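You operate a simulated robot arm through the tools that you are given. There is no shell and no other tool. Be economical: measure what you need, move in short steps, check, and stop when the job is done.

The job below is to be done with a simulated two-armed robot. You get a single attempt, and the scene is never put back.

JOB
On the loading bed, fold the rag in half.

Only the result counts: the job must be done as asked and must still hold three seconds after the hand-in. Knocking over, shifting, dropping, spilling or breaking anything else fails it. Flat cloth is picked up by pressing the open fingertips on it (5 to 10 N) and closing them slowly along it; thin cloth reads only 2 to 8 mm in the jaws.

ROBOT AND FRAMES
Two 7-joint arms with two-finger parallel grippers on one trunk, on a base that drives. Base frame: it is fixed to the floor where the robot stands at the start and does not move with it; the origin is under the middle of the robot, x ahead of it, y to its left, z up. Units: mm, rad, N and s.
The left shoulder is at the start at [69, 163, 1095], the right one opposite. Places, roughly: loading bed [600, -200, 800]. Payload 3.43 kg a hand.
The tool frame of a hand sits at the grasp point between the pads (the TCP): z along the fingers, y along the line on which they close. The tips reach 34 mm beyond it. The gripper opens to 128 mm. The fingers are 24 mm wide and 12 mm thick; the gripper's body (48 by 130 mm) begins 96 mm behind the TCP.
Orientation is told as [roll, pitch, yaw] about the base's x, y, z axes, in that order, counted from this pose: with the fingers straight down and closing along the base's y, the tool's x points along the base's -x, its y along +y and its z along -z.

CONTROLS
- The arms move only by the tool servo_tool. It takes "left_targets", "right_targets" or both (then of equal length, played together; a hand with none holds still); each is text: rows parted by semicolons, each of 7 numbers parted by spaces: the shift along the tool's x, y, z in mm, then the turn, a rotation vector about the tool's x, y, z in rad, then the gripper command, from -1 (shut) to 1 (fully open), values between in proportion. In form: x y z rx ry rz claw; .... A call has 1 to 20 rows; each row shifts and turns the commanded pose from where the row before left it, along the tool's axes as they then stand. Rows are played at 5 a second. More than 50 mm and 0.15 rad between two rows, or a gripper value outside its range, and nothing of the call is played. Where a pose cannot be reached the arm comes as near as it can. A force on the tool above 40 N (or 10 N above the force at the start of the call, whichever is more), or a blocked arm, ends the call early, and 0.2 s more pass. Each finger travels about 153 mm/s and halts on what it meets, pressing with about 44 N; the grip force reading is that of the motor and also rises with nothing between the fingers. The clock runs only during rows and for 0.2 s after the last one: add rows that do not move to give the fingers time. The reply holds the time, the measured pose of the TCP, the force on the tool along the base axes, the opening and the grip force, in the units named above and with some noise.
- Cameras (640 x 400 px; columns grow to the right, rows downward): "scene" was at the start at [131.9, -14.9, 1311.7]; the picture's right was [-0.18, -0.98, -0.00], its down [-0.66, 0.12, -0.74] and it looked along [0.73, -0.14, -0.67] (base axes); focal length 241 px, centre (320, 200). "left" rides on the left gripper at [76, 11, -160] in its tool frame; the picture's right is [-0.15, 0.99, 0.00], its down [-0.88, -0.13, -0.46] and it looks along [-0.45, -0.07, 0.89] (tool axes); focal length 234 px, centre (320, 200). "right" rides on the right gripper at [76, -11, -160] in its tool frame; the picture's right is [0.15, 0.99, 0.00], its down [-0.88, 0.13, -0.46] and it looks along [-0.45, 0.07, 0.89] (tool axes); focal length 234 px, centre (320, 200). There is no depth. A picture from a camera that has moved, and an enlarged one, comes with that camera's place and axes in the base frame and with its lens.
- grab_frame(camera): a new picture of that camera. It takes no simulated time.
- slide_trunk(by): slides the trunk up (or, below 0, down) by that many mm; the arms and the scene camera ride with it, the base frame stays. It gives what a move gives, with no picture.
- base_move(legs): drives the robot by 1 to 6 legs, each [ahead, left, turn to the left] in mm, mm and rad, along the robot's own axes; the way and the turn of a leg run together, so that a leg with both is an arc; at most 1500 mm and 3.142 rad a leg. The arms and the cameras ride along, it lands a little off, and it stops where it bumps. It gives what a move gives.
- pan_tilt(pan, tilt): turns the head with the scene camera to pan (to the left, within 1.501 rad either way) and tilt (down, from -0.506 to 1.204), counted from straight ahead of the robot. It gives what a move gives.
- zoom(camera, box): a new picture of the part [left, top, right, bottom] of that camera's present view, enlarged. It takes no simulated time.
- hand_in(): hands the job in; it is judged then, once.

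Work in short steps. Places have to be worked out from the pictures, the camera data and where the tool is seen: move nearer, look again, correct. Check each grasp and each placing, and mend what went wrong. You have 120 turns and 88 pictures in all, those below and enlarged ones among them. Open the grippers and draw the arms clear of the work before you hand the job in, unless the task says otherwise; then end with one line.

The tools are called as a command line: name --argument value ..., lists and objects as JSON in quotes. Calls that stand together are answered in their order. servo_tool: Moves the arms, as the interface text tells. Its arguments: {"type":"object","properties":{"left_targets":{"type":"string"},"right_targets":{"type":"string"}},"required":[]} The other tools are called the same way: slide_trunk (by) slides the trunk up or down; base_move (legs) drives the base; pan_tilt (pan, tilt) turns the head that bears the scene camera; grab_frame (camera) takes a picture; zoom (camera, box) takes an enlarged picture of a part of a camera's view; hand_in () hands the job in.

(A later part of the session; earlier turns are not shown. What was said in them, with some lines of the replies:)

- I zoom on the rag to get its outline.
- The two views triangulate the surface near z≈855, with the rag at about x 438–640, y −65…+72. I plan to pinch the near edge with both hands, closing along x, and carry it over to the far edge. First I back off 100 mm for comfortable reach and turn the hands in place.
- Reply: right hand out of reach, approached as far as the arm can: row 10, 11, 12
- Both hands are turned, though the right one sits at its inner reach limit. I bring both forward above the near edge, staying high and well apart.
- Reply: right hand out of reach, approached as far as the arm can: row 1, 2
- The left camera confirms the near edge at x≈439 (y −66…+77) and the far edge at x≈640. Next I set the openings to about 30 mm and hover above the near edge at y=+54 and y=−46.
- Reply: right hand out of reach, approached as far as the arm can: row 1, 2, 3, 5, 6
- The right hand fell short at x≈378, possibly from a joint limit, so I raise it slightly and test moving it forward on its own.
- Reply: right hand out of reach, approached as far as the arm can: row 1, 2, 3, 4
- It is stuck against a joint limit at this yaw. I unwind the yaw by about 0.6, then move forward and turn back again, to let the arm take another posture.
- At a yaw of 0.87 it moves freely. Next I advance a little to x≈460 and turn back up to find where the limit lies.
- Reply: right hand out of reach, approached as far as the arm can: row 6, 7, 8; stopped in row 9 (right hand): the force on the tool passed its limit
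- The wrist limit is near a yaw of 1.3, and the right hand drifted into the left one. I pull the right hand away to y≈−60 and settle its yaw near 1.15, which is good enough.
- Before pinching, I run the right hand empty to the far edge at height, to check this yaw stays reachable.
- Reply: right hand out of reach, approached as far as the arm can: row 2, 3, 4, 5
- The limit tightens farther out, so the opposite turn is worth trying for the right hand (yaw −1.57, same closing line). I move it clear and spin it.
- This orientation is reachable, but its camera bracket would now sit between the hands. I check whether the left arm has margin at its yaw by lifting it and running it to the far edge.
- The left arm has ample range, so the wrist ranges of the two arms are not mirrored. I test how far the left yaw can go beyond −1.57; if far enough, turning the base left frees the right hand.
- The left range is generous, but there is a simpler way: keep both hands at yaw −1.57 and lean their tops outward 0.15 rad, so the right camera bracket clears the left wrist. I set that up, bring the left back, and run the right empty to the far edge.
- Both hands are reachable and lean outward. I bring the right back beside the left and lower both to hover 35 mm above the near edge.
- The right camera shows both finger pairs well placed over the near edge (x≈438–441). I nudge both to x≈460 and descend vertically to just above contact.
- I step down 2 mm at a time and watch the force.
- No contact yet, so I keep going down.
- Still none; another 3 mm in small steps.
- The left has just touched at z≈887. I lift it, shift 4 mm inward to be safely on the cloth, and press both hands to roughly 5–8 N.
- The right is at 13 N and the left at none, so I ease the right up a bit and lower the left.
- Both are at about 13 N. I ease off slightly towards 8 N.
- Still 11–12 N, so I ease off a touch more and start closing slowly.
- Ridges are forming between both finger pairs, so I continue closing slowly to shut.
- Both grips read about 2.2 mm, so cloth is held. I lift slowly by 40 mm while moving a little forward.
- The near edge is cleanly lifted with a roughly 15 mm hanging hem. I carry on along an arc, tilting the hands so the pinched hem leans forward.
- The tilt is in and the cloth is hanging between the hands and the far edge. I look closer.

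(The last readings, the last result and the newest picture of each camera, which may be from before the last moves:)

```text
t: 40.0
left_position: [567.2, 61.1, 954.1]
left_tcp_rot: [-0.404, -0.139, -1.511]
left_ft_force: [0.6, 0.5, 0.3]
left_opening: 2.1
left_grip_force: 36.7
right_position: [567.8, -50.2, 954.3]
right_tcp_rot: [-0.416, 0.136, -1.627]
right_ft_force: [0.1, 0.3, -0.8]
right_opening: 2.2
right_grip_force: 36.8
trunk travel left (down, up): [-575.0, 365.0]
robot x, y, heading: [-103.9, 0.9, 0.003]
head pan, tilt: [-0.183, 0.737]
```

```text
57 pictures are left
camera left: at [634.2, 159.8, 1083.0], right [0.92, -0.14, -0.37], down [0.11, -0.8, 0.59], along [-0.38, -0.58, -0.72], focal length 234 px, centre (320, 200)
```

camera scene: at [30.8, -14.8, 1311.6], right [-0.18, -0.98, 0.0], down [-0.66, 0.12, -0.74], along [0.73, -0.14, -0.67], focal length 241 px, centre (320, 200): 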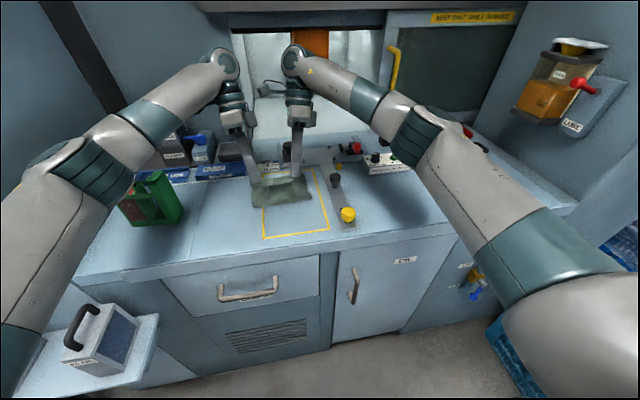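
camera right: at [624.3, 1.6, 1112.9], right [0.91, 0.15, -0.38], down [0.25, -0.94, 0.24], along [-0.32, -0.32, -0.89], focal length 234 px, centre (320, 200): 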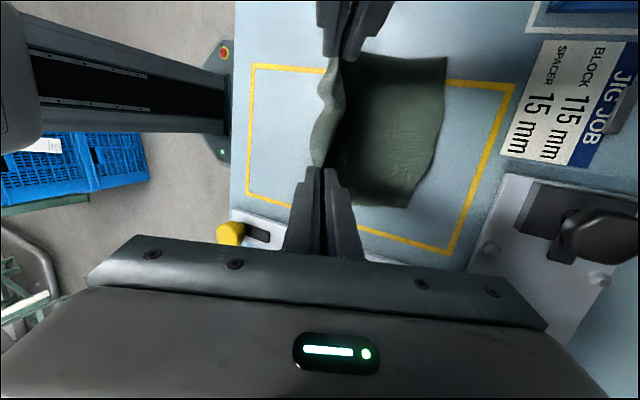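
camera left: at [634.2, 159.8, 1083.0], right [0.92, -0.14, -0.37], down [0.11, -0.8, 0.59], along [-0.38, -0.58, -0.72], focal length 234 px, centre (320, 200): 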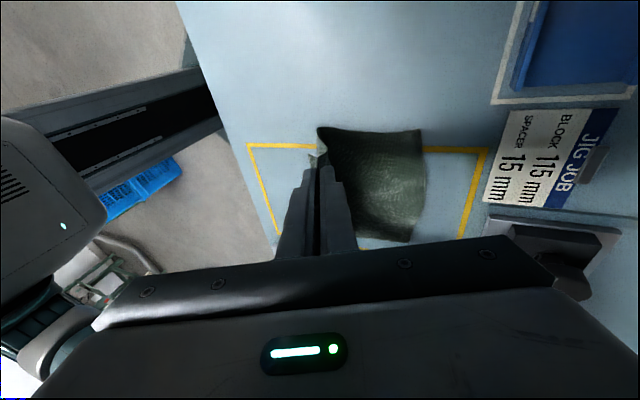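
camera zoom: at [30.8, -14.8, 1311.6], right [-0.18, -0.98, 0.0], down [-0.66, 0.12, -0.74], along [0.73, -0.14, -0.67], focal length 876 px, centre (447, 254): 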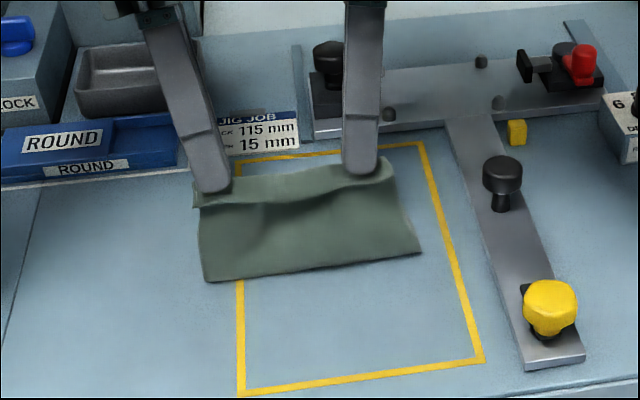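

The cloth hangs nicely, with the fold line forming at x≈530. I move forward and down to bring the tips to about 12 mm above the far half, near x≈604.

servo_tool --left_targets "0.2 8.5 0.7 0 0 0 -1;0.2 8.5 0.7 0 0 0 -1;0.2 8.5 0.7 0 0 0 -1;0.2 8.5 0.7 0 0 0 -1;1.1 8.5 7.2 0 0 0 -1;1.1 8.5 7.2 0 0 0 -1;1.1 8.5 7.2 0 0 0 -1;1.1 8.5 7.2 0 0 0 -1;0 0 0 0 0 0 -1" --right_targets "-0.2 8.5 0.7 0 0 0 -1;-0.2 8.5 0.7 0 0 0 -1;-0.2 8.5 0.7 0 0 0 -1;-0.2 8.5 0.7 0 0 0 -1;-1.1 8.5 7.2 0 0 0 -1;-1.1 8.5 7.2 0 0 0 -1;-1.1 8.5 7.2 0 0 0 -1;-1.1 8.5 7.2 0 0 0 -1;0 0 0 0 0 0 -1"

zoom --camera "scene" --box '[220, 130, 350, 240]'

grab_frame --camera "right"

```text
t: 42.0
left_position: [618.2, 61.9, 895.7]
left_tcp_rot: [-0.403, -0.139, -1.513]
left_ft_force: [-0.2, -0.3, -0.1]
left_opening: 2.1
left_grip_force: 36.7
right_position: [616.3, -51.2, 896.7]
right_tcp_rot: [-0.416, 0.133, -1.626]
right_ft_force: [-0.6, 0.4, 0.3]
right_opening: 2.5
right_grip_force: 37.2
trunk travel left (down, up): [-575.0, 365.0]
robot x, y, heading: [-104.0, 1.0, 0.003]
head pan, tilt: [-0.183, 0.737]
```

```text
3.64 times, centred on (285, 185) of scene
camera zoom: at [31.0, -14.9, 1311.6], right [-0.18, -0.98, 0.0], down [-0.66, 0.12, -0.74], along [0.73, -0.14, -0.67], focal length 876 px, centre (447, 254)
```

zoom: 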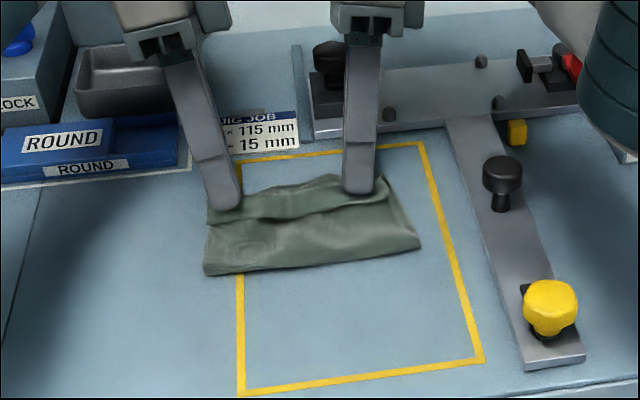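

```text
55 pictures are left
camera right: at [673.5, 0.8, 1056.3], right [0.91, 0.15, -0.38], down [0.25, -0.94, 0.24], along [-0.32, -0.32, -0.89], focal length 234 px, centre (320, 200)
```

right: 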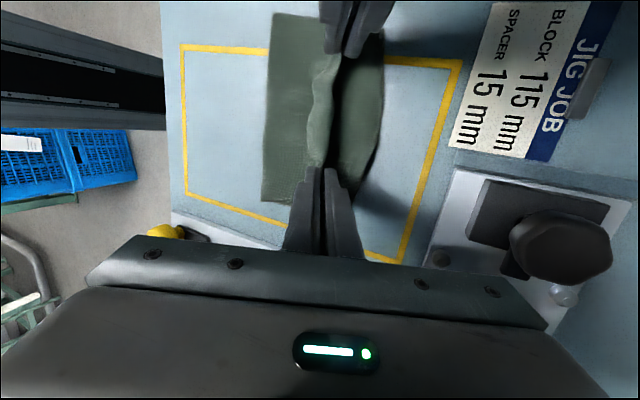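

The tips are 11 mm above the far half and the fold line sits at x≈537 parallel to the far edge (~640). I lower until light contact.

servo_tool --left_targets "0.3 1 2.4 0 0 0 -1;0.3 1 2.4 0 0 0 -1;0.2 0.8 1.8 0 0 0 -1;0 0 0 0 0 0 -1" --right_targets "-0.3 1 2.4 0 0 0 -1;-0.3 1 2.4 0 0 0 -1;-0.2 0.8 1.8 0 0 0 -1;0 0 0 0 0 0 -1"

```text
t: 43.0
left_position: [617.4, 62.1, 890.3]
left_tcp_rot: [-0.406, -0.138, -1.511]
left_ft_force: [-0.4, -0.4, 0.1]
left_opening: 2.3
left_grip_force: 36.7
right_position: [616.3, -51.7, 886.9]
right_tcp_rot: [-0.416, 0.133, -1.627]
right_ft_force: [0.2, 0.4, 0.9]
right_opening: 2.0
right_grip_force: 36.4
trunk travel left (down, up): [-575.0, 365.0]
robot x, y, heading: [-99.0, -1.8, 0.0]
head pan, tilt: [-0.183, 0.737]
```

Both are now at light contact. I open a little while easing upward, then retract along the fingers.

servo_tool --left_targets "0 -0.5 -1 0 0 0 -0.93;0 -0.5 -1 0 0 0 -0.87;0 -0.5 -1 0 0 0 -0.8;0 0 -3 0 0 0 -0.8;0 0 -8 0 0 0 -0.8;0 0 -12 0 0 0 -0.8;0 0 -15 0 0 0 -0.8;0 0 -15 0 0 0 -0.8;0 0 0 0 0 0 -0.8" --right_targets "0 -0.5 -1 0 0 0 -0.93;0 -0.5 -1 0 0 0 -0.87;0 -0.5 -1 0 0 0 -0.8;0 0 -3 0 0 0 -0.8;0 0 -8 0 0 0 -0.8;0 0 -12 0 0 0 -0.8;0 0 -15 0 0 0 -0.8;0 0 -15 0 0 0 -0.8;0 0 0 0 0 0 -0.8"

zoom --camera "scene" --box '[220, 130, 350, 240]'

grab_frame --camera "right"

```text
t: 45.0
left_position: [630.3, 72.4, 943.7]
left_tcp_rot: [-0.404, -0.138, -1.51]
left_ft_force: [-0.4, 0.1, 0.7]
left_opening: 12.7
left_grip_force: 0.1
left hand out of reach, approached as far as the arm can: row 8
right_position: [626.2, -60.3, 936.0]
right_tcp_rot: [-0.416, 0.134, -1.627]
right_ft_force: [-0.5, 0.2, 0.1]
right_opening: 13.0
right_grip_force: 0.0
right hand out of reach, approached as far as the arm can: row 7, 8
trunk travel left (down, up): [-575.0, 365.0]
robot x, y, heading: [-102.0, 2.9, -0.002]
head pan, tilt: [-0.183, 0.737]
```

```text
3.64 times, centred on (285, 185) of scene
camera zoom: at [31.4, -14.7, 1311.5], right [-0.18, -0.98, 0.0], down [-0.66, 0.12, -0.74], along [0.73, -0.14, -0.67], focal length 876 px, centre (447, 254)
```

zoom: 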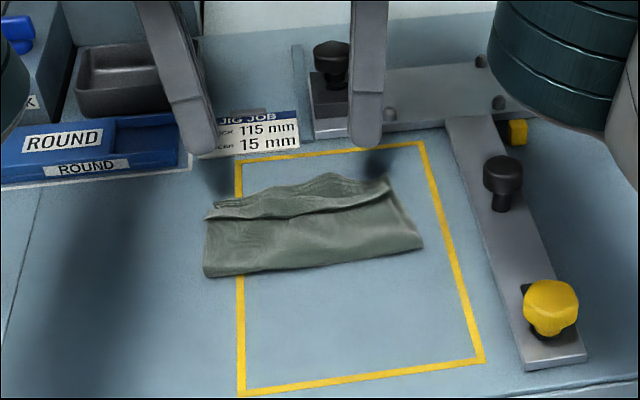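

```text
53 pictures are left
camera right: at [683.4, -7.9, 1095.8], right [0.91, 0.15, -0.38], down [0.25, -0.94, 0.24], along [-0.32, -0.32, -0.89], focal length 234 px, centre (320, 200)
```

right: 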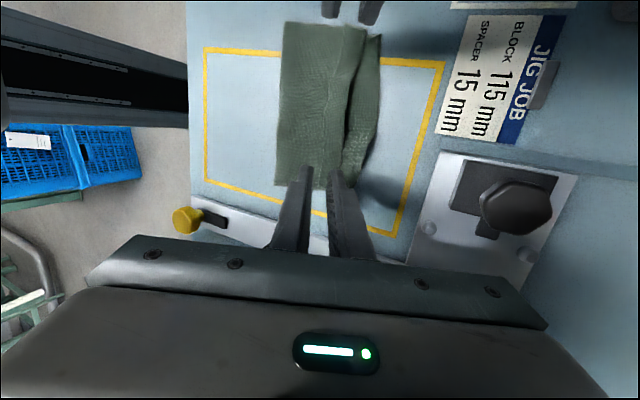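

Released. I zoom in to see how the top edge lies.

zoom --camera "right" --box '[240, 0, 420, 200]'

zoom --camera "scene" --box '[255, 165, 315, 210]'

grab_frame --camera "left"

```text
2.00 times, centred on (330, 100) of right
camera zoom: at [683.4, -7.9, 1095.8], right [0.91, 0.15, -0.38], down [0.25, -0.94, 0.24], along [-0.32, -0.32, -0.89], focal length 468 px, centre (300, 400)
```

zoom: 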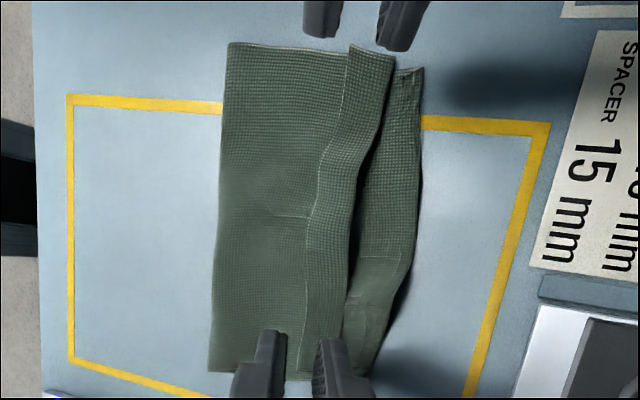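

```text
8.89 times, centred on (285, 188) of scene
camera zoom: at [31.4, -14.7, 1311.5], right [-0.18, -0.98, 0.0], down [-0.66, 0.12, -0.74], along [0.73, -0.14, -0.67], focal length 2140 px, centre (631, 311)
```

zoom: 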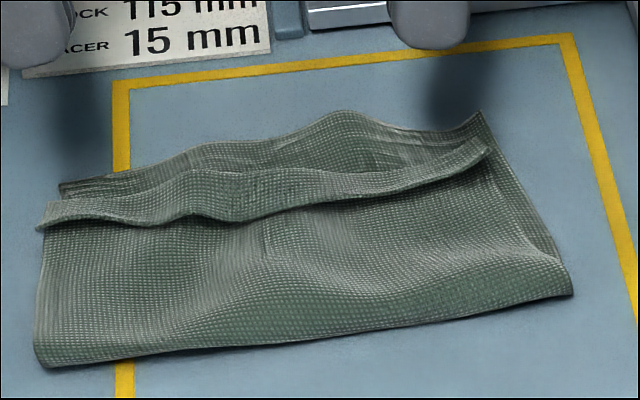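

```text
50 pictures are left
camera left: at [698.2, 171.0, 1073.0], right [0.92, -0.14, -0.37], down [0.11, -0.8, 0.59], along [-0.38, -0.58, -0.72], focal length 234 px, centre (320, 200)
```

left: 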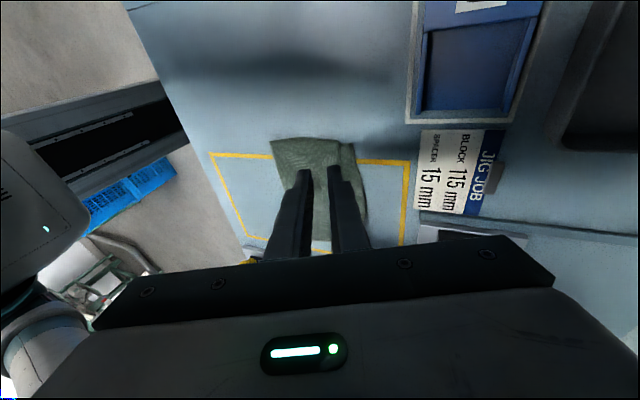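

The fold is good: fold line at x≈535 and far edge at ≈635–642. The last ~22 mm of the top layer is turned back as a hem (its edge at x≈590, crest at ≈613), and unrolling it would line the edges up. I straighten the hands, shut the fingers and place them behind the hem's loose edge.

servo_tool --left_targets "0 0 0 -0.1 0 0.015 -1;0 0 0 -0.1 0 0.015 -1;0 0 0 -0.1 0 0.015 -1;0 0 0 -0.1 0 0.015 -1;-5 -31 0 0 0 0 -1;-5 -31 0 0 0 0 -1;0 0 17.5 0 0 0 -1;0 0 17.5 0 0 0 -1;0 0 0 0 0 0 -1" --right_targets "0 0 0 -0.1 0 -0.015 -1;0 0 0 -0.1 0 -0.015 -1;0 0 0 -0.1 0 -0.015 -1;0 0 0 -0.1 0 -0.015 -1;2 -29 0 0 0 0 -1;2 -29 0 0 0 0 -1;0 0 13 0 0 0 -1;0 0 13 0 0 0 -1;0 0 0 0 0 0 -1"

grab_frame --camera "right"

zoom --camera "scene" --box '[235, 145, 335, 215]'

```text
t: 47.0
left_position: [569.7, 57.1, 910.0]
left_tcp_rot: [0.003, -0.148, -1.571]
left_ft_force: [0.4, -0.2, 0.0]
left_opening: 0.1
left_grip_force: 33.3
left hand out of reach, approached as far as the arm can: row 1
right_position: [567.2, -53.1, 911.2]
right_tcp_rot: [-0.006, 0.146, -1.568]
right_ft_force: [0.5, -0.6, 0.0]
right_opening: 0.0
right_grip_force: 33.2
trunk travel left (down, up): [-575.0, 365.0]
robot x, y, heading: [-104.4, 1.8, 0.003]
head pan, tilt: [-0.183, 0.737]
```

```text
49 pictures are left
camera right: at [557.0, -1.0, 1080.2], right [0.99, 0.15, 0.01], down [0.14, -0.94, 0.32], along [0.06, -0.32, -0.95], focal length 234 px, centre (320, 200)
```

right: 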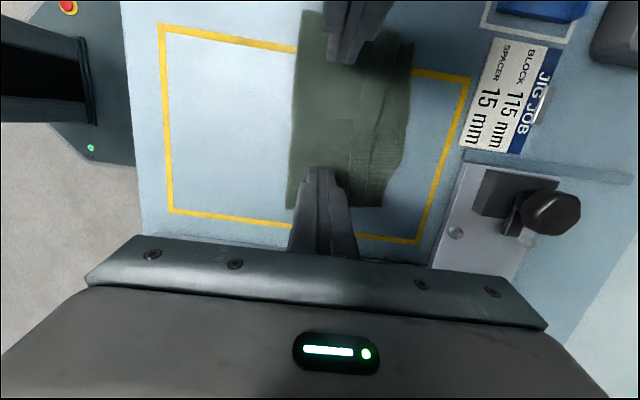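

```text
5.71 times, centred on (285, 180) of scene
camera zoom: at [31.4, -14.6, 1311.6], right [-0.18, -0.98, 0.0], down [-0.66, 0.12, -0.74], along [0.73, -0.14, -0.67], focal length 1376 px, centre (520, 314)
```

zoom: 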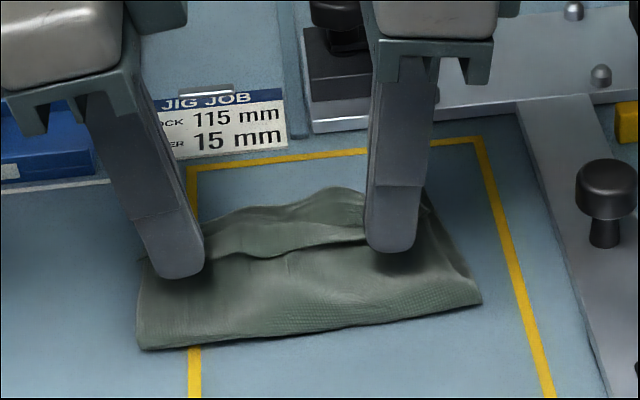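

Placed just behind the hem edge. I lower to about 5 mm above the bed, then sweep forward under the hem.

servo_tool --left_targets "1.5 -4 9.5 0 0 0 -1;1.3 0 9 0 0 0 -1;0 0 0 0 0 0 -1" --right_targets "-1.5 -2 9.5 0 0 0 -1;-1.3 0 9.5 0 0 0 -1;0 0 0 0 0 0 -1"

zoom --camera "scene" --box '[235, 145, 335, 215]'

zoom --camera "right" --box '[260, 0, 460, 220]'

```text
t: 47.8
left_position: [565.6, 57.5, 891.2]
left_tcp_rot: [0.004, -0.149, -1.569]
left_ft_force: [0.1, 0.0, -0.1]
left_opening: 0.0
left_grip_force: 32.7
right_position: [563.3, -53.9, 893.6]
right_tcp_rot: [-0.007, 0.148, -1.567]
right_ft_force: [-1.1, -0.3, -0.2]
right_opening: 0.0
right_grip_force: 33.0
trunk travel left (down, up): [-575.0, 365.0]
robot x, y, heading: [-102.2, 0.6, 0.006]
head pan, tilt: [-0.183, 0.737]
```

```text
5.71 times, centred on (285, 180) of scene
camera zoom: at [31.2, -14.7, 1311.6], right [-0.18, -0.98, 0.0], down [-0.66, 0.12, -0.74], along [0.73, -0.14, -0.67], focal length 1376 px, centre (520, 314)
```

zoom: 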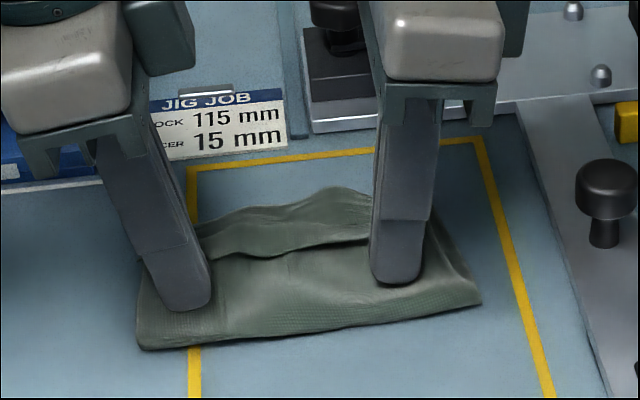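

```text
1.82 times, centred on (360, 110) of right
camera zoom: at [554.4, -2.0, 1061.6], right [0.99, 0.15, 0.01], down [0.14, -0.94, 0.32], along [0.06, -0.32, -0.95], focal length 426 px, centre (247, 364)
```

zoom: 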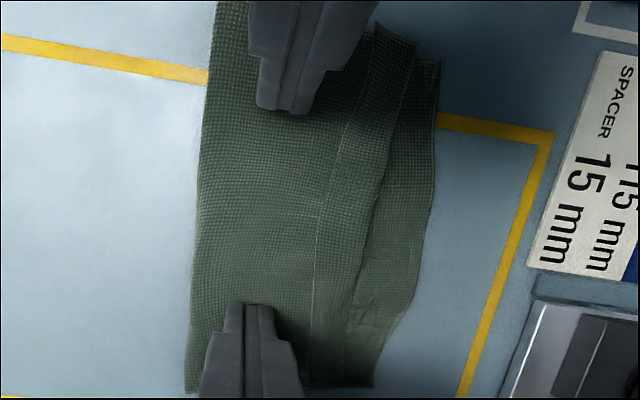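

Not touching yet. I go down another couple of mm and push forward 20 mm.

servo_tool --left_targets "0.2 0 1.5 0 0 0 -1;0 5 0 0 0 0 -1;0 5 0 0 0 0 -1;0 5 0 0 0 0 -1;0 5 0 0 0 0 -1;0 0 0 0 0 0 -1" --right_targets "-0.3 0 2.5 0 0 0 -1;0 5 0 0 0 0 -1;0 5 0 0 0 0 -1;0 5 0 0 0 0 -1;0 5 0 0 0 0 -1;0 0 0 0 0 0 -1"

zoom --camera "scene" --box '[235, 145, 335, 215]'

zoom --camera "right" --box '[260, 0, 460, 220]'

```text
t: 49.2
left_position: [583.6, 56.6, 889.1]
left_tcp_rot: [0.004, -0.15, -1.57]
left_ft_force: [-0.3, 0.5, -0.2]
left_opening: 0.1
left_grip_force: 32.5
right_position: [586.1, -53.4, 889.7]
right_tcp_rot: [-0.006, 0.145, -1.566]
right_ft_force: [-0.1, 0.4, 0.3]
right_opening: 0.1
right_grip_force: 32.8
trunk travel left (down, up): [-575.0, 365.0]
robot x, y, heading: [-101.7, -1.3, -0.006]
head pan, tilt: [-0.183, 0.737]
```

```text
5.71 times, centred on (285, 180) of scene
camera zoom: at [31.2, -14.9, 1311.6], right [-0.18, -0.98, 0.0], down [-0.66, 0.12, -0.74], along [0.73, -0.14, -0.67], focal length 1376 px, centre (520, 314)
```

zoom: 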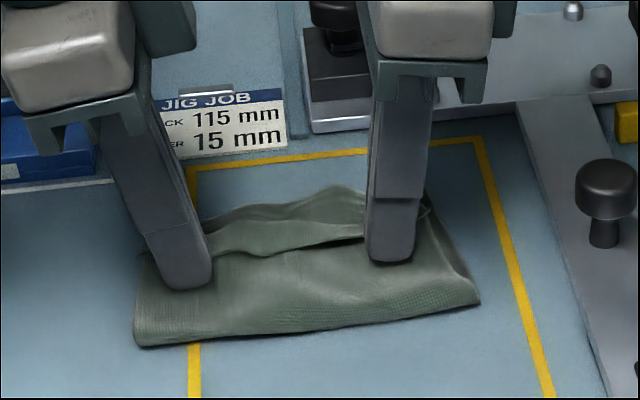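

```text
1.82 times, centred on (360, 110) of right
camera zoom: at [574.5, -1.5, 1059.9], right [0.99, 0.15, 0.01], down [0.14, -0.94, 0.32], along [0.06, -0.32, -0.95], focal length 426 px, centre (247, 364)
```

zoom: 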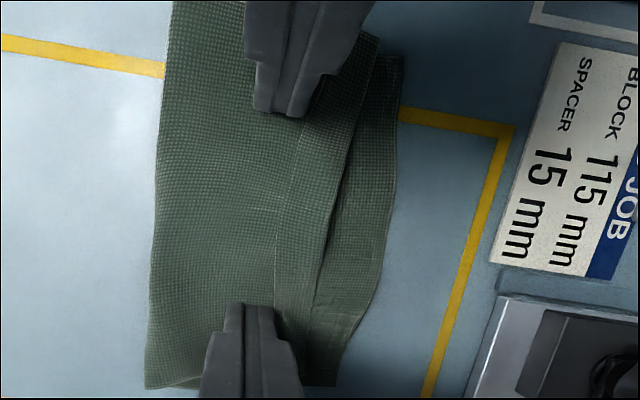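

No resistance yet; I continue forward another 16 mm and look again.

servo_tool --left_targets "0 4 0 0 0 0 -1;0 4 0 0 0 0 -1;0 4 0 0 0 0 -1;0 4 0 0 0 0 -1;0 0 0 0 0 0 -1" --right_targets "0 4 0 0 0 0 -1;0 4 0 0 0 0 -1;0 4 0 0 0 0 -1;0 4 0 0 0 0 -1;0 0 0 0 0 0 -1"

zoom --camera "scene" --box '[245, 160, 325, 210]'

zoom --camera "right" --box '[260, 0, 460, 220]'

```text
t: 50.4
left_position: [600.0, 56.6, 890.2]
left_tcp_rot: [0.004, -0.148, -1.569]
left_ft_force: [0.4, 0.1, 0.4]
left_opening: 0.0
left_grip_force: 32.9
right_position: [602.1, -53.3, 889.2]
right_tcp_rot: [-0.008, 0.144, -1.568]
right_ft_force: [0.5, -0.3, -0.4]
right_opening: 0.0
right_grip_force: 32.7
trunk travel left (down, up): [-575.0, 365.0]
robot x, y, heading: [-99.6, -0.8, 0.001]
head pan, tilt: [-0.183, 0.737]
```

```text
8.00 times, centred on (285, 185) of scene
camera zoom: at [31.3, -14.8, 1311.6], right [-0.18, -0.98, 0.0], down [-0.66, 0.12, -0.74], along [0.73, -0.14, -0.67], focal length 1926 px, centre (600, 320)
```

zoom: 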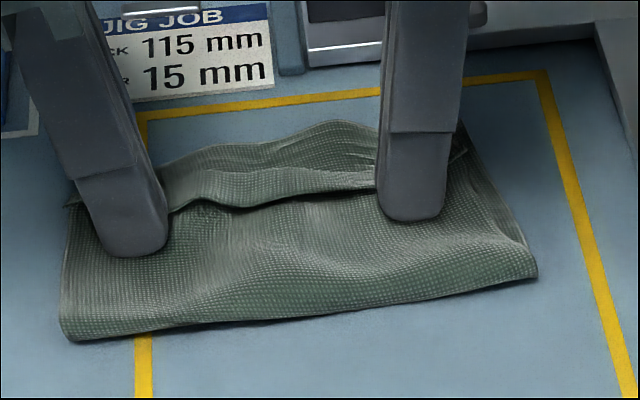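

```text
1.82 times, centred on (360, 110) of right
camera zoom: at [591.8, -0.8, 1057.8], right [0.99, 0.15, 0.01], down [0.14, -0.94, 0.32], along [0.06, -0.32, -0.95], focal length 426 px, centre (247, 364)
```

zoom: 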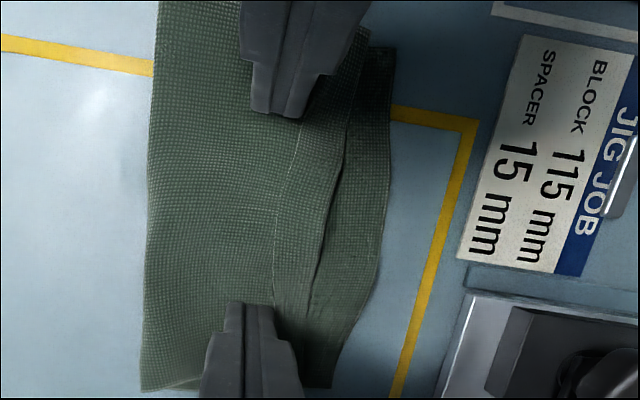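

The fingers are pushing the hem's edge, but the light cloth slides along with them (fold line now at about 550). I need an anchor: the right hand lifts, moves back over the top layer's body and presses there, while the left backs off slightly.

servo_tool --left_targets "0 -4 0 0 0 0 -1;0 0 0 0 0 0 -1;0 0 0 0 0 0 -1;0 0 0 0 0 0 -1;0 0 0 0 0 0 -1;0 0 0 0 0 0 -1" --right_targets "0 -4 0 0 0 0 -1;2.2 0 -15 0 0 0 -1;0 -29 0 0 0 0 -1;-2 0 13 0 0 0 -1;-0.3 0 2 0 0 0 -1;0 0 0 0 0 0 -1"

zoom --camera "scene" --box '[245, 160, 325, 210]'

zoom --camera "right" --box '[260, 0, 460, 220]'

```text
t: 51.8
left_position: [596.9, 55.4, 889.3]
left_tcp_rot: [0.003, -0.149, -1.571]
left_ft_force: [0.6, -0.2, -0.4]
left_opening: 0.2
left_grip_force: 33.7
right_position: [568.1, -54.5, 888.3]
right_tcp_rot: [-0.01, 0.147, -1.568]
right_ft_force: [0.4, -0.1, 0.0]
right_opening: 0.0
right_grip_force: 33.2
trunk travel left (down, up): [-575.0, 365.0]
robot x, y, heading: [-97.2, -2.2, -0.003]
head pan, tilt: [-0.183, 0.737]
```

```text
8.00 times, centred on (285, 185) of scene
camera zoom: at [31.6, -14.7, 1311.5], right [-0.18, -0.98, 0.0], down [-0.66, 0.12, -0.74], along [0.73, -0.14, -0.67], focal length 1926 px, centre (600, 320)
```

zoom: 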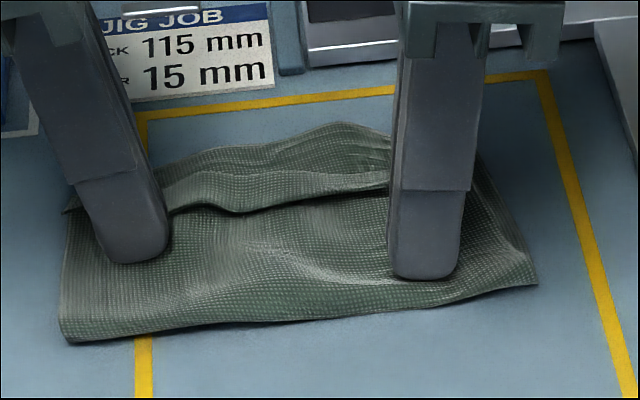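

```text
1.82 times, centred on (360, 110) of right
camera zoom: at [557.5, -1.3, 1058.2], right [0.99, 0.15, 0.01], down [0.14, -0.94, 0.32], along [0.06, -0.32, -0.95], focal length 426 px, centre (247, 364)
```

zoom: 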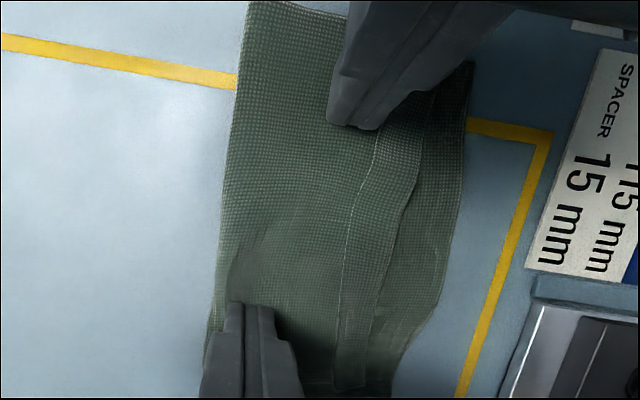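

The hem edge is at x≈609, the crest at ≈629, the far edge at ≈652 and the fold at 550. I press the right hand down as anchor.

servo_tool --right_targets "-0.2 0 1.2 0 0 0 -1;-0.1 0 0.8 0 0 0 -1;0 0 0 0 0 0 -1"

```text
t: 52.6
left_position: [596.1, 54.7, 888.7]
left_tcp_rot: [0.005, -0.15, -1.572]
left_ft_force: [-0.6, -0.4, -0.3]
left_opening: 0.0
left_grip_force: 32.9
right_position: [567.5, -54.3, 888.5]
right_tcp_rot: [-0.007, 0.147, -1.568]
right_ft_force: [0.0, -0.5, 0.0]
right_opening: 0.0
right_grip_force: 32.7
trunk travel left (down, up): [-575.0, 365.0]
robot x, y, heading: [-106.1, 0.6, 0.004]
head pan, tilt: [-0.183, 0.737]
```

Still no contact, so I lower the right further.

servo_tool --right_targets "-0.2 0 1 0 0 0 -1;-0.2 0 1 0 0 0 -1;0 0 0 0 0 0 -1"

```text
t: 53.4
left_position: [595.9, 54.9, 890.2]
left_tcp_rot: [0.003, -0.15, -1.57]
left_ft_force: [-0.1, 0.0, -0.8]
left_opening: 0.0
left_grip_force: 32.9
right_position: [568.8, -52.0, 886.8]
right_tcp_rot: [-0.006, 0.148, -1.568]
right_ft_force: [-0.6, -1.8, 7.9]
right_opening: 0.0
right_grip_force: 33.0
trunk travel left (down, up): [-575.0, 365.0]
robot x, y, heading: [-97.8, 3.7, -0.001]
head pan, tilt: [-0.183, 0.737]
```

The anchor holds with 8 N. The left now drops 1.5 mm and sweeps forward 28 mm against the hem edge.

servo_tool --left_targets "0.2 0 1.5 0 0 0 -1;0 4 0 0 0 0 -1;0 4 0 0 0 0 -1;0 4 0 0 0 0 -1;0 4 0 0 0 0 -1;0 4 0 0 0 0 -1;0 4 0 0 0 0 -1;0 4 0 0 0 0 -1;0 0 0 0 0 0 -1"

zoom --camera "scene" --box '[245, 160, 325, 210]'

zoom --camera "right" --box '[260, 0, 460, 220]'

```text
t: 55.4
left_position: [624.9, 56.9, 888.5]
left_tcp_rot: [0.006, -0.15, -1.571]
left_ft_force: [0.9, -0.7, 0.6]
left_opening: 0.0
left_grip_force: 33.1
right_position: [568.9, -53.6, 887.4]
right_tcp_rot: [-0.005, 0.146, -1.567]
right_ft_force: [3.0, -1.7, 13.4]
right_opening: 0.1
right_grip_force: 32.3
trunk travel left (down, up): [-575.0, 365.0]
robot x, y, heading: [-103.8, 2.4, 0.001]
head pan, tilt: [-0.183, 0.737]
```

```text
8.00 times, centred on (285, 185) of scene
camera zoom: at [30.1, -14.8, 1311.7], right [-0.18, -0.98, 0.0], down [-0.66, 0.12, -0.74], along [0.73, -0.14, -0.67], focal length 1926 px, centre (600, 320)
```

zoom: 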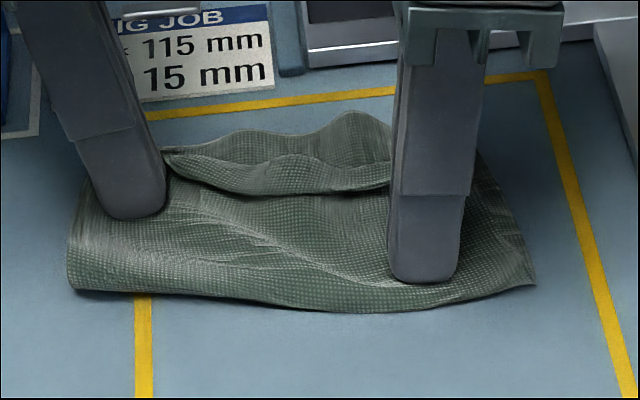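

```text
1.82 times, centred on (360, 110) of right
camera zoom: at [557.4, -1.3, 1056.1], right [0.99, 0.15, 0.02], down [0.14, -0.94, 0.32], along [0.06, -0.32, -0.95], focal length 426 px, centre (247, 364)
```

zoom: 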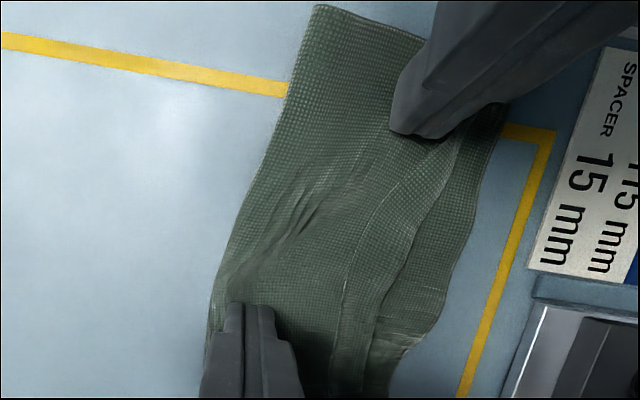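

With the anchor far away, the left side simply slewed forward. I straighten the package by moving the right side forward the same amount, then unroll with the anchor close to the hem.

servo_tool --right_targets "2.2 0 -15 0 0 0 -1;0 22 0 0 0 0 -1;-1.8 0 12 0 0 0 -1;0 0 0 0 0 0 -1;0 4 0 0 0 0 -1;0 4 0 0 0 0 -1;0 4 0 0 0 0 -1;0 4 0 0 0 0 -1;0 4 0 0 0 0 -1;0 4 0 0 0 0 -1;0 4 0 0 0 0 -1;0 4 0 0 0 0 -1;0 0 0 0 0 0 -1"

zoom --camera "scene" --box '[245, 150, 325, 200]'

zoom --camera "right" --box '[230, 0, 430, 220]'

```text
t: 58.2
left_position: [624.7, 56.4, 888.1]
left_tcp_rot: [0.003, -0.15, -1.571]
left_ft_force: [0.4, 0.1, 2.6]
left_opening: 0.0
left_grip_force: 33.1
right_position: [622.0, -54.7, 889.9]
right_tcp_rot: [-0.008, 0.146, -1.568]
right_ft_force: [-0.1, -0.1, 1.3]
right_opening: 0.0
right_grip_force: 33.3
trunk travel left (down, up): [-575.0, 365.0]
robot x, y, heading: [-103.0, -1.9, -0.001]
head pan, tilt: [-0.183, 0.737]
```

```text
8.00 times, centred on (285, 175) of scene
camera zoom: at [31.1, -14.8, 1311.6], right [-0.18, -0.98, 0.0], down [-0.66, 0.12, -0.74], along [0.73, -0.14, -0.67], focal length 1926 px, centre (600, 400)
```

zoom: 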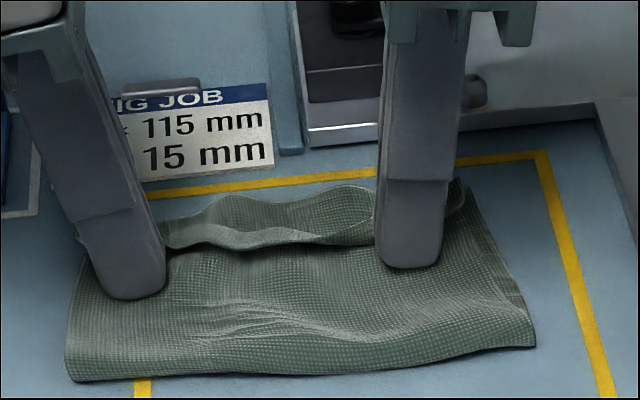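

```text
1.82 times, centred on (330, 110) of right
camera zoom: at [611.5, -2.1, 1057.9], right [0.99, 0.15, 0.01], down [0.14, -0.94, 0.32], along [0.06, -0.32, -0.95], focal length 426 px, centre (302, 364)
```

zoom: 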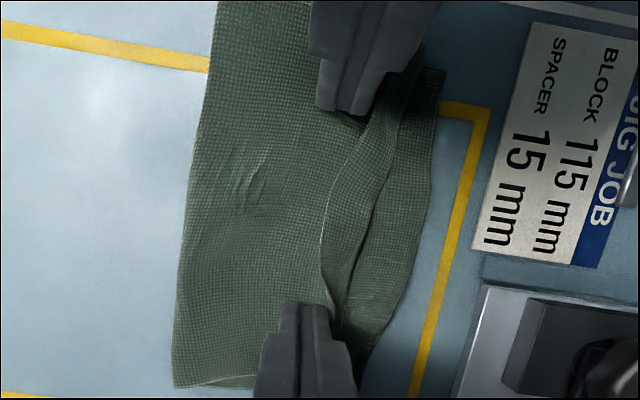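

Straight again, with the fold at x≈563, far edge ≈661, hem crest ≈646 and fingers right behind the hem edge. Now each hand will anchor with its rear finger and unroll by opening the front one forward; first I tilt slightly and press down.

servo_tool --left_targets "0 0 0 -0.06 0 0.009 -1;0.1 0 1 0 0 0 -1;0 0 0 0 0 0 -1" --right_targets "0 0 0 -0.06 0 -0.009 -1;-0.3 0 2 0 0 0 -1;0 0 0 0 0 0 -1"

```text
t: 59.0
left_position: [623.8, 56.0, 887.4]
left_tcp_rot: [0.067, -0.152, -1.579]
left_ft_force: [-0.2, 0.0, 3.6]
left_opening: 0.1
left_grip_force: 33.4
right_position: [621.6, -53.2, 887.2]
right_tcp_rot: [0.056, 0.148, -1.559]
right_ft_force: [0.1, 0.1, 5.1]
right_opening: 0.1
right_grip_force: 33.3
trunk travel left (down, up): [-575.0, 365.0]
robot x, y, heading: [-102.6, 1.1, 0.002]
head pan, tilt: [-0.183, 0.737]
```

Both are pressed at 4–5 N. I press a touch more and open while advancing so the rear fingers stay put.

servo_tool --left_targets "0 0 0.6 0 0 0 -1;0 2.8 0 0 0 0 -0.91;0 2.8 0 0 0 0 -0.82;0 2.8 0 0 0 0 -0.74;0 2.8 0 0 0 0 -0.65;0 0 0 0 0 0 -0.65" --right_targets "0 0 0.3 0 0 0 -1;0 2.8 0 0 0 0 -0.91;0 2.8 0 0 0 0 -0.82;0 2.8 0 0 0 0 -0.74;0 2.8 0 0 0 0 -0.65;0 0 0 0 0 0 -0.65"

zoom --camera "scene" --box '[245, 150, 325, 200]'

zoom --camera "right" --box '[230, 0, 430, 220]'

```text
t: 60.4
left_position: [636.4, 58.1, 888.6]
left_tcp_rot: [0.068, -0.15, -1.579]
left_ft_force: [-0.1, 0.7, 0.2]
left_opening: 22.4
left_grip_force: 0.2
right_position: [633.8, -53.6, 887.1]
right_tcp_rot: [0.056, 0.147, -1.558]
right_ft_force: [2.3, -0.4, 13.8]
right_opening: 20.9
right_grip_force: 0.0
trunk travel left (down, up): [-575.0, 365.0]
robot x, y, heading: [-102.9, 2.9, 0.005]
head pan, tilt: [-0.183, 0.737]
```

```text
8.00 times, centred on (285, 175) of scene
camera zoom: at [29.7, -14.6, 1311.8], right [-0.18, -0.98, 0.0], down [-0.66, 0.12, -0.74], along [0.73, -0.14, -0.67], focal length 1926 px, centre (600, 400)
```

zoom: 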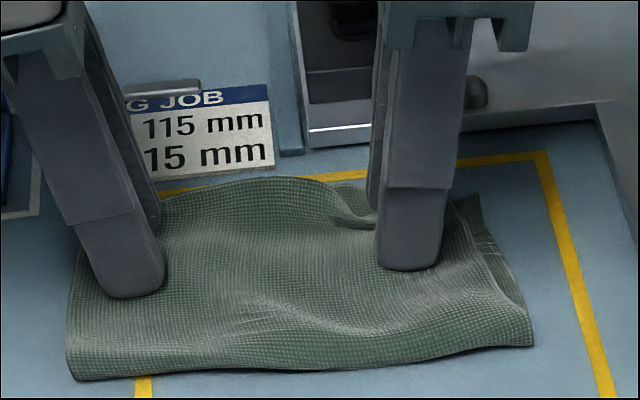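

```text
1.82 times, centred on (330, 110) of right
camera zoom: at [612.4, -1.7, 1055.9], right [0.99, 0.15, 0.08], down [0.12, -0.94, 0.33], along [0.12, -0.31, -0.94], focal length 426 px, centre (302, 364)
```

zoom: 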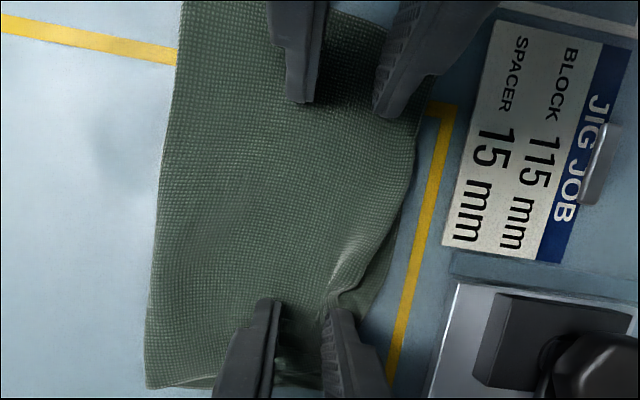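

The hem flipped over across the left and middle. I continue the right hand's unrolling.

servo_tool --right_targets "0 2.8 0 0 0 0 -0.56;0 2.8 0 0 0 0 -0.47;0 2.8 0 0 0 0 -0.38;0 2.8 0 0 0 0 -0.3;0 0 0 0 0 0 -0.3"

zoom --camera "scene" --box '[245, 150, 325, 200]'

zoom --camera "right" --box '[230, 0, 430, 220]'

```text
t: 61.6
left_position: [634.3, 57.2, 889.5]
left_tcp_rot: [0.067, -0.15, -1.58]
left_ft_force: [0.2, 0.1, -0.5]
left_opening: 22.7
left_grip_force: 0.0
right_position: [644.1, -52.5, 888.4]
right_tcp_rot: [0.053, 0.147, -1.557]
right_ft_force: [-2.6, -2.4, 20.4]
right_opening: 46.6
right_grip_force: 1.6
trunk travel left (down, up): [-575.0, 365.0]
robot x, y, heading: [-100.5, 1.7, -0.001]
head pan, tilt: [-0.183, 0.737]
```

```text
8.00 times, centred on (285, 175) of scene
camera zoom: at [28.3, -14.9, 1311.9], right [-0.18, -0.98, 0.0], down [-0.66, 0.12, -0.74], along [0.73, -0.14, -0.67], focal length 1926 px, centre (600, 400)
```

zoom: 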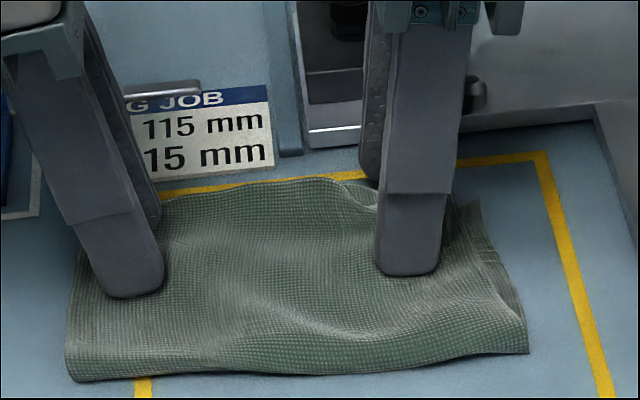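

```text
1.82 times, centred on (330, 110) of right
camera zoom: at [622.2, -1.2, 1056.4], right [0.99, 0.15, 0.08], down [0.12, -0.94, 0.33], along [0.12, -0.31, -0.94], focal length 426 px, centre (302, 364)
```

zoom: 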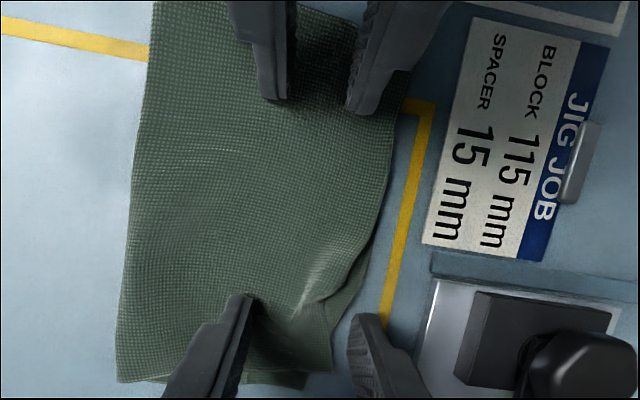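

Nearly all unrolled. I lift both hands straight up to inspect, keeping clear of the camera label and knob.

servo_tool --left_targets "-0.7 0 -5 0 0 0 -0.65;-2 0 -15 0 0 0 -0.65;-4 0 -30 0 0 0 -0.65;-6 0 -40 0 0 0 -0.65;0 0 0 0 0 0 -0.65" --right_targets "0.7 0 -5 0 0 0 -0.3;2 0 -15 0 0 0 -0.3;4 0 -30 0 0 0 -0.3;6 0 -40 0 0 0 -0.3;0 0 0 0 0 0 -0.3"

zoom --camera "scene" --box '[245, 150, 325, 200]'

zoom --camera "right" --box '[230, 0, 430, 220]'

```text
t: 62.8
left_position: [632.0, 59.5, 978.4]
left_tcp_rot: [0.062, -0.15, -1.579]
left_ft_force: [0.4, -0.1, -0.2]
left_opening: 22.5
left_grip_force: 0.1
right_position: [640.7, -54.0, 977.8]
right_tcp_rot: [0.051, 0.147, -1.558]
right_ft_force: [-0.7, -0.1, -0.7]
right_opening: 45.0
right_grip_force: 0.2
trunk travel left (down, up): [-575.0, 365.0]
robot x, y, heading: [-102.5, -0.2, 0.002]
head pan, tilt: [-0.183, 0.737]
```

```text
8.00 times, centred on (285, 175) of scene
camera zoom: at [32.5, -14.8, 1311.3], right [-0.18, -0.98, 0.0], down [-0.66, 0.12, -0.74], along [0.73, -0.14, -0.67], focal length 1926 px, centre (600, 400)
```

zoom: 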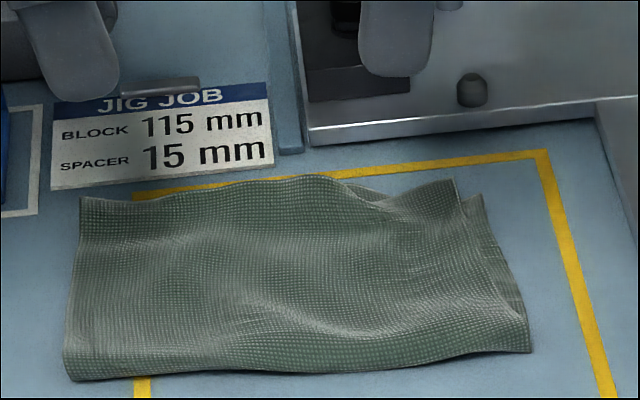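

```text
1.82 times, centred on (330, 110) of right
camera zoom: at [619.6, -2.5, 1146.2], right [0.99, 0.15, 0.07], down [0.12, -0.94, 0.33], along [0.12, -0.32, -0.94], focal length 426 px, centre (302, 364)
```

zoom: 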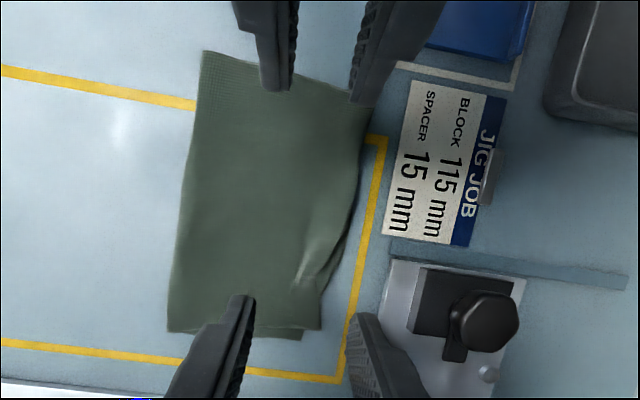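

The rag is now neatly folded, with the edges nearly coincident. I withdraw the hands up, back and outward for a clear view.

servo_tool --left_targets "10 0 -30 0 0 0 -0.3;20 -30 0 0 0 0 -0.3;20 -40 0 0 0 0 0;20 -40 0 0 0 0 0;20 -40 0 0 0 0 0;20 0 0 0 0 0 0;0 0 0 0 0 0 0" --right_targets "-10 0 -30 0 0 0 -0.3;-20 -30 0 0 0 0 -0.3;-20 -40 0 0 0 0 0;-20 -40 0 0 0 0 0;-20 -40 0 0 0 0 0;-20 0 0 0 0 0 0;0 0 0 0 0 0 0"

grab_frame --camera "scene"

zoom --camera "scene" --box '[245, 155, 325, 205]'

```text
t: 64.4
left_position: [476.5, 175.5, 980.7]
left_tcp_rot: [0.064, -0.152, -1.577]
left_ft_force: [-0.3, -0.3, -1.7]
left_opening: 63.8
left_grip_force: 0.1
right_position: [492.1, -165.9, 984.6]
right_tcp_rot: [0.055, 0.146, -1.556]
right_ft_force: [-0.5, 0.1, 0.7]
right_opening: 64.0
right_grip_force: 0.0
trunk travel left (down, up): [-575.0, 365.0]
robot x, y, heading: [-103.1, -2.4, -0.002]
head pan, tilt: [-0.183, 0.737]
```

```text
29 pictures are left
camera scene: at [31.6, -13.2, 1311.5], right [-0.18, -0.98, 0.0], down [-0.66, 0.12, -0.74], along [0.73, -0.14, -0.67], focal length 241 px, centre (320, 200)
```

scene: 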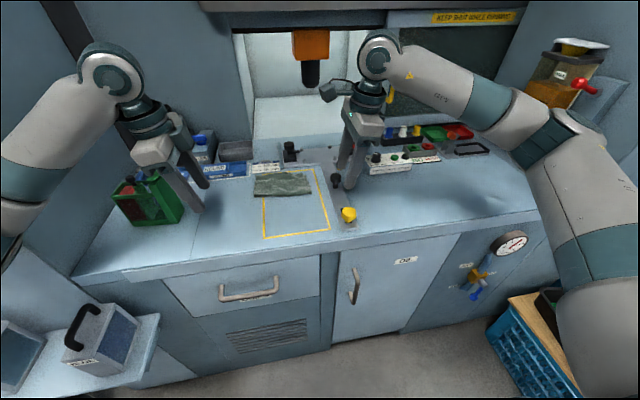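

```text
8.00 times, centred on (285, 180) of scene
camera zoom: at [31.6, -13.2, 1311.5], right [-0.18, -0.98, 0.0], down [-0.66, 0.12, -0.74], along [0.73, -0.14, -0.67], focal length 1926 px, centre (600, 360)
```

zoom: 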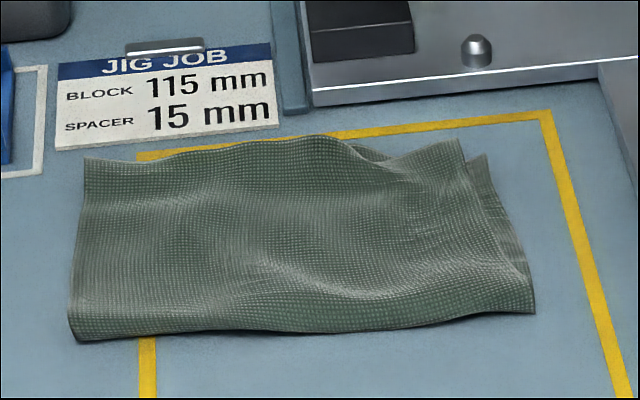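

The rag lies folded cleanly in half with its edges within a few mm, nothing else has moved, and the hands are open and clear. I hand in.

hand_in

```text
The job is handed in.
```

I folded the rag in half on the loading bed, with its near edge on its far edge to within a few mm (about 8 mm sideways at the right). The rag slid about 25 mm toward the back during the fold, nothing else looks moved, and both hands are open and clear.
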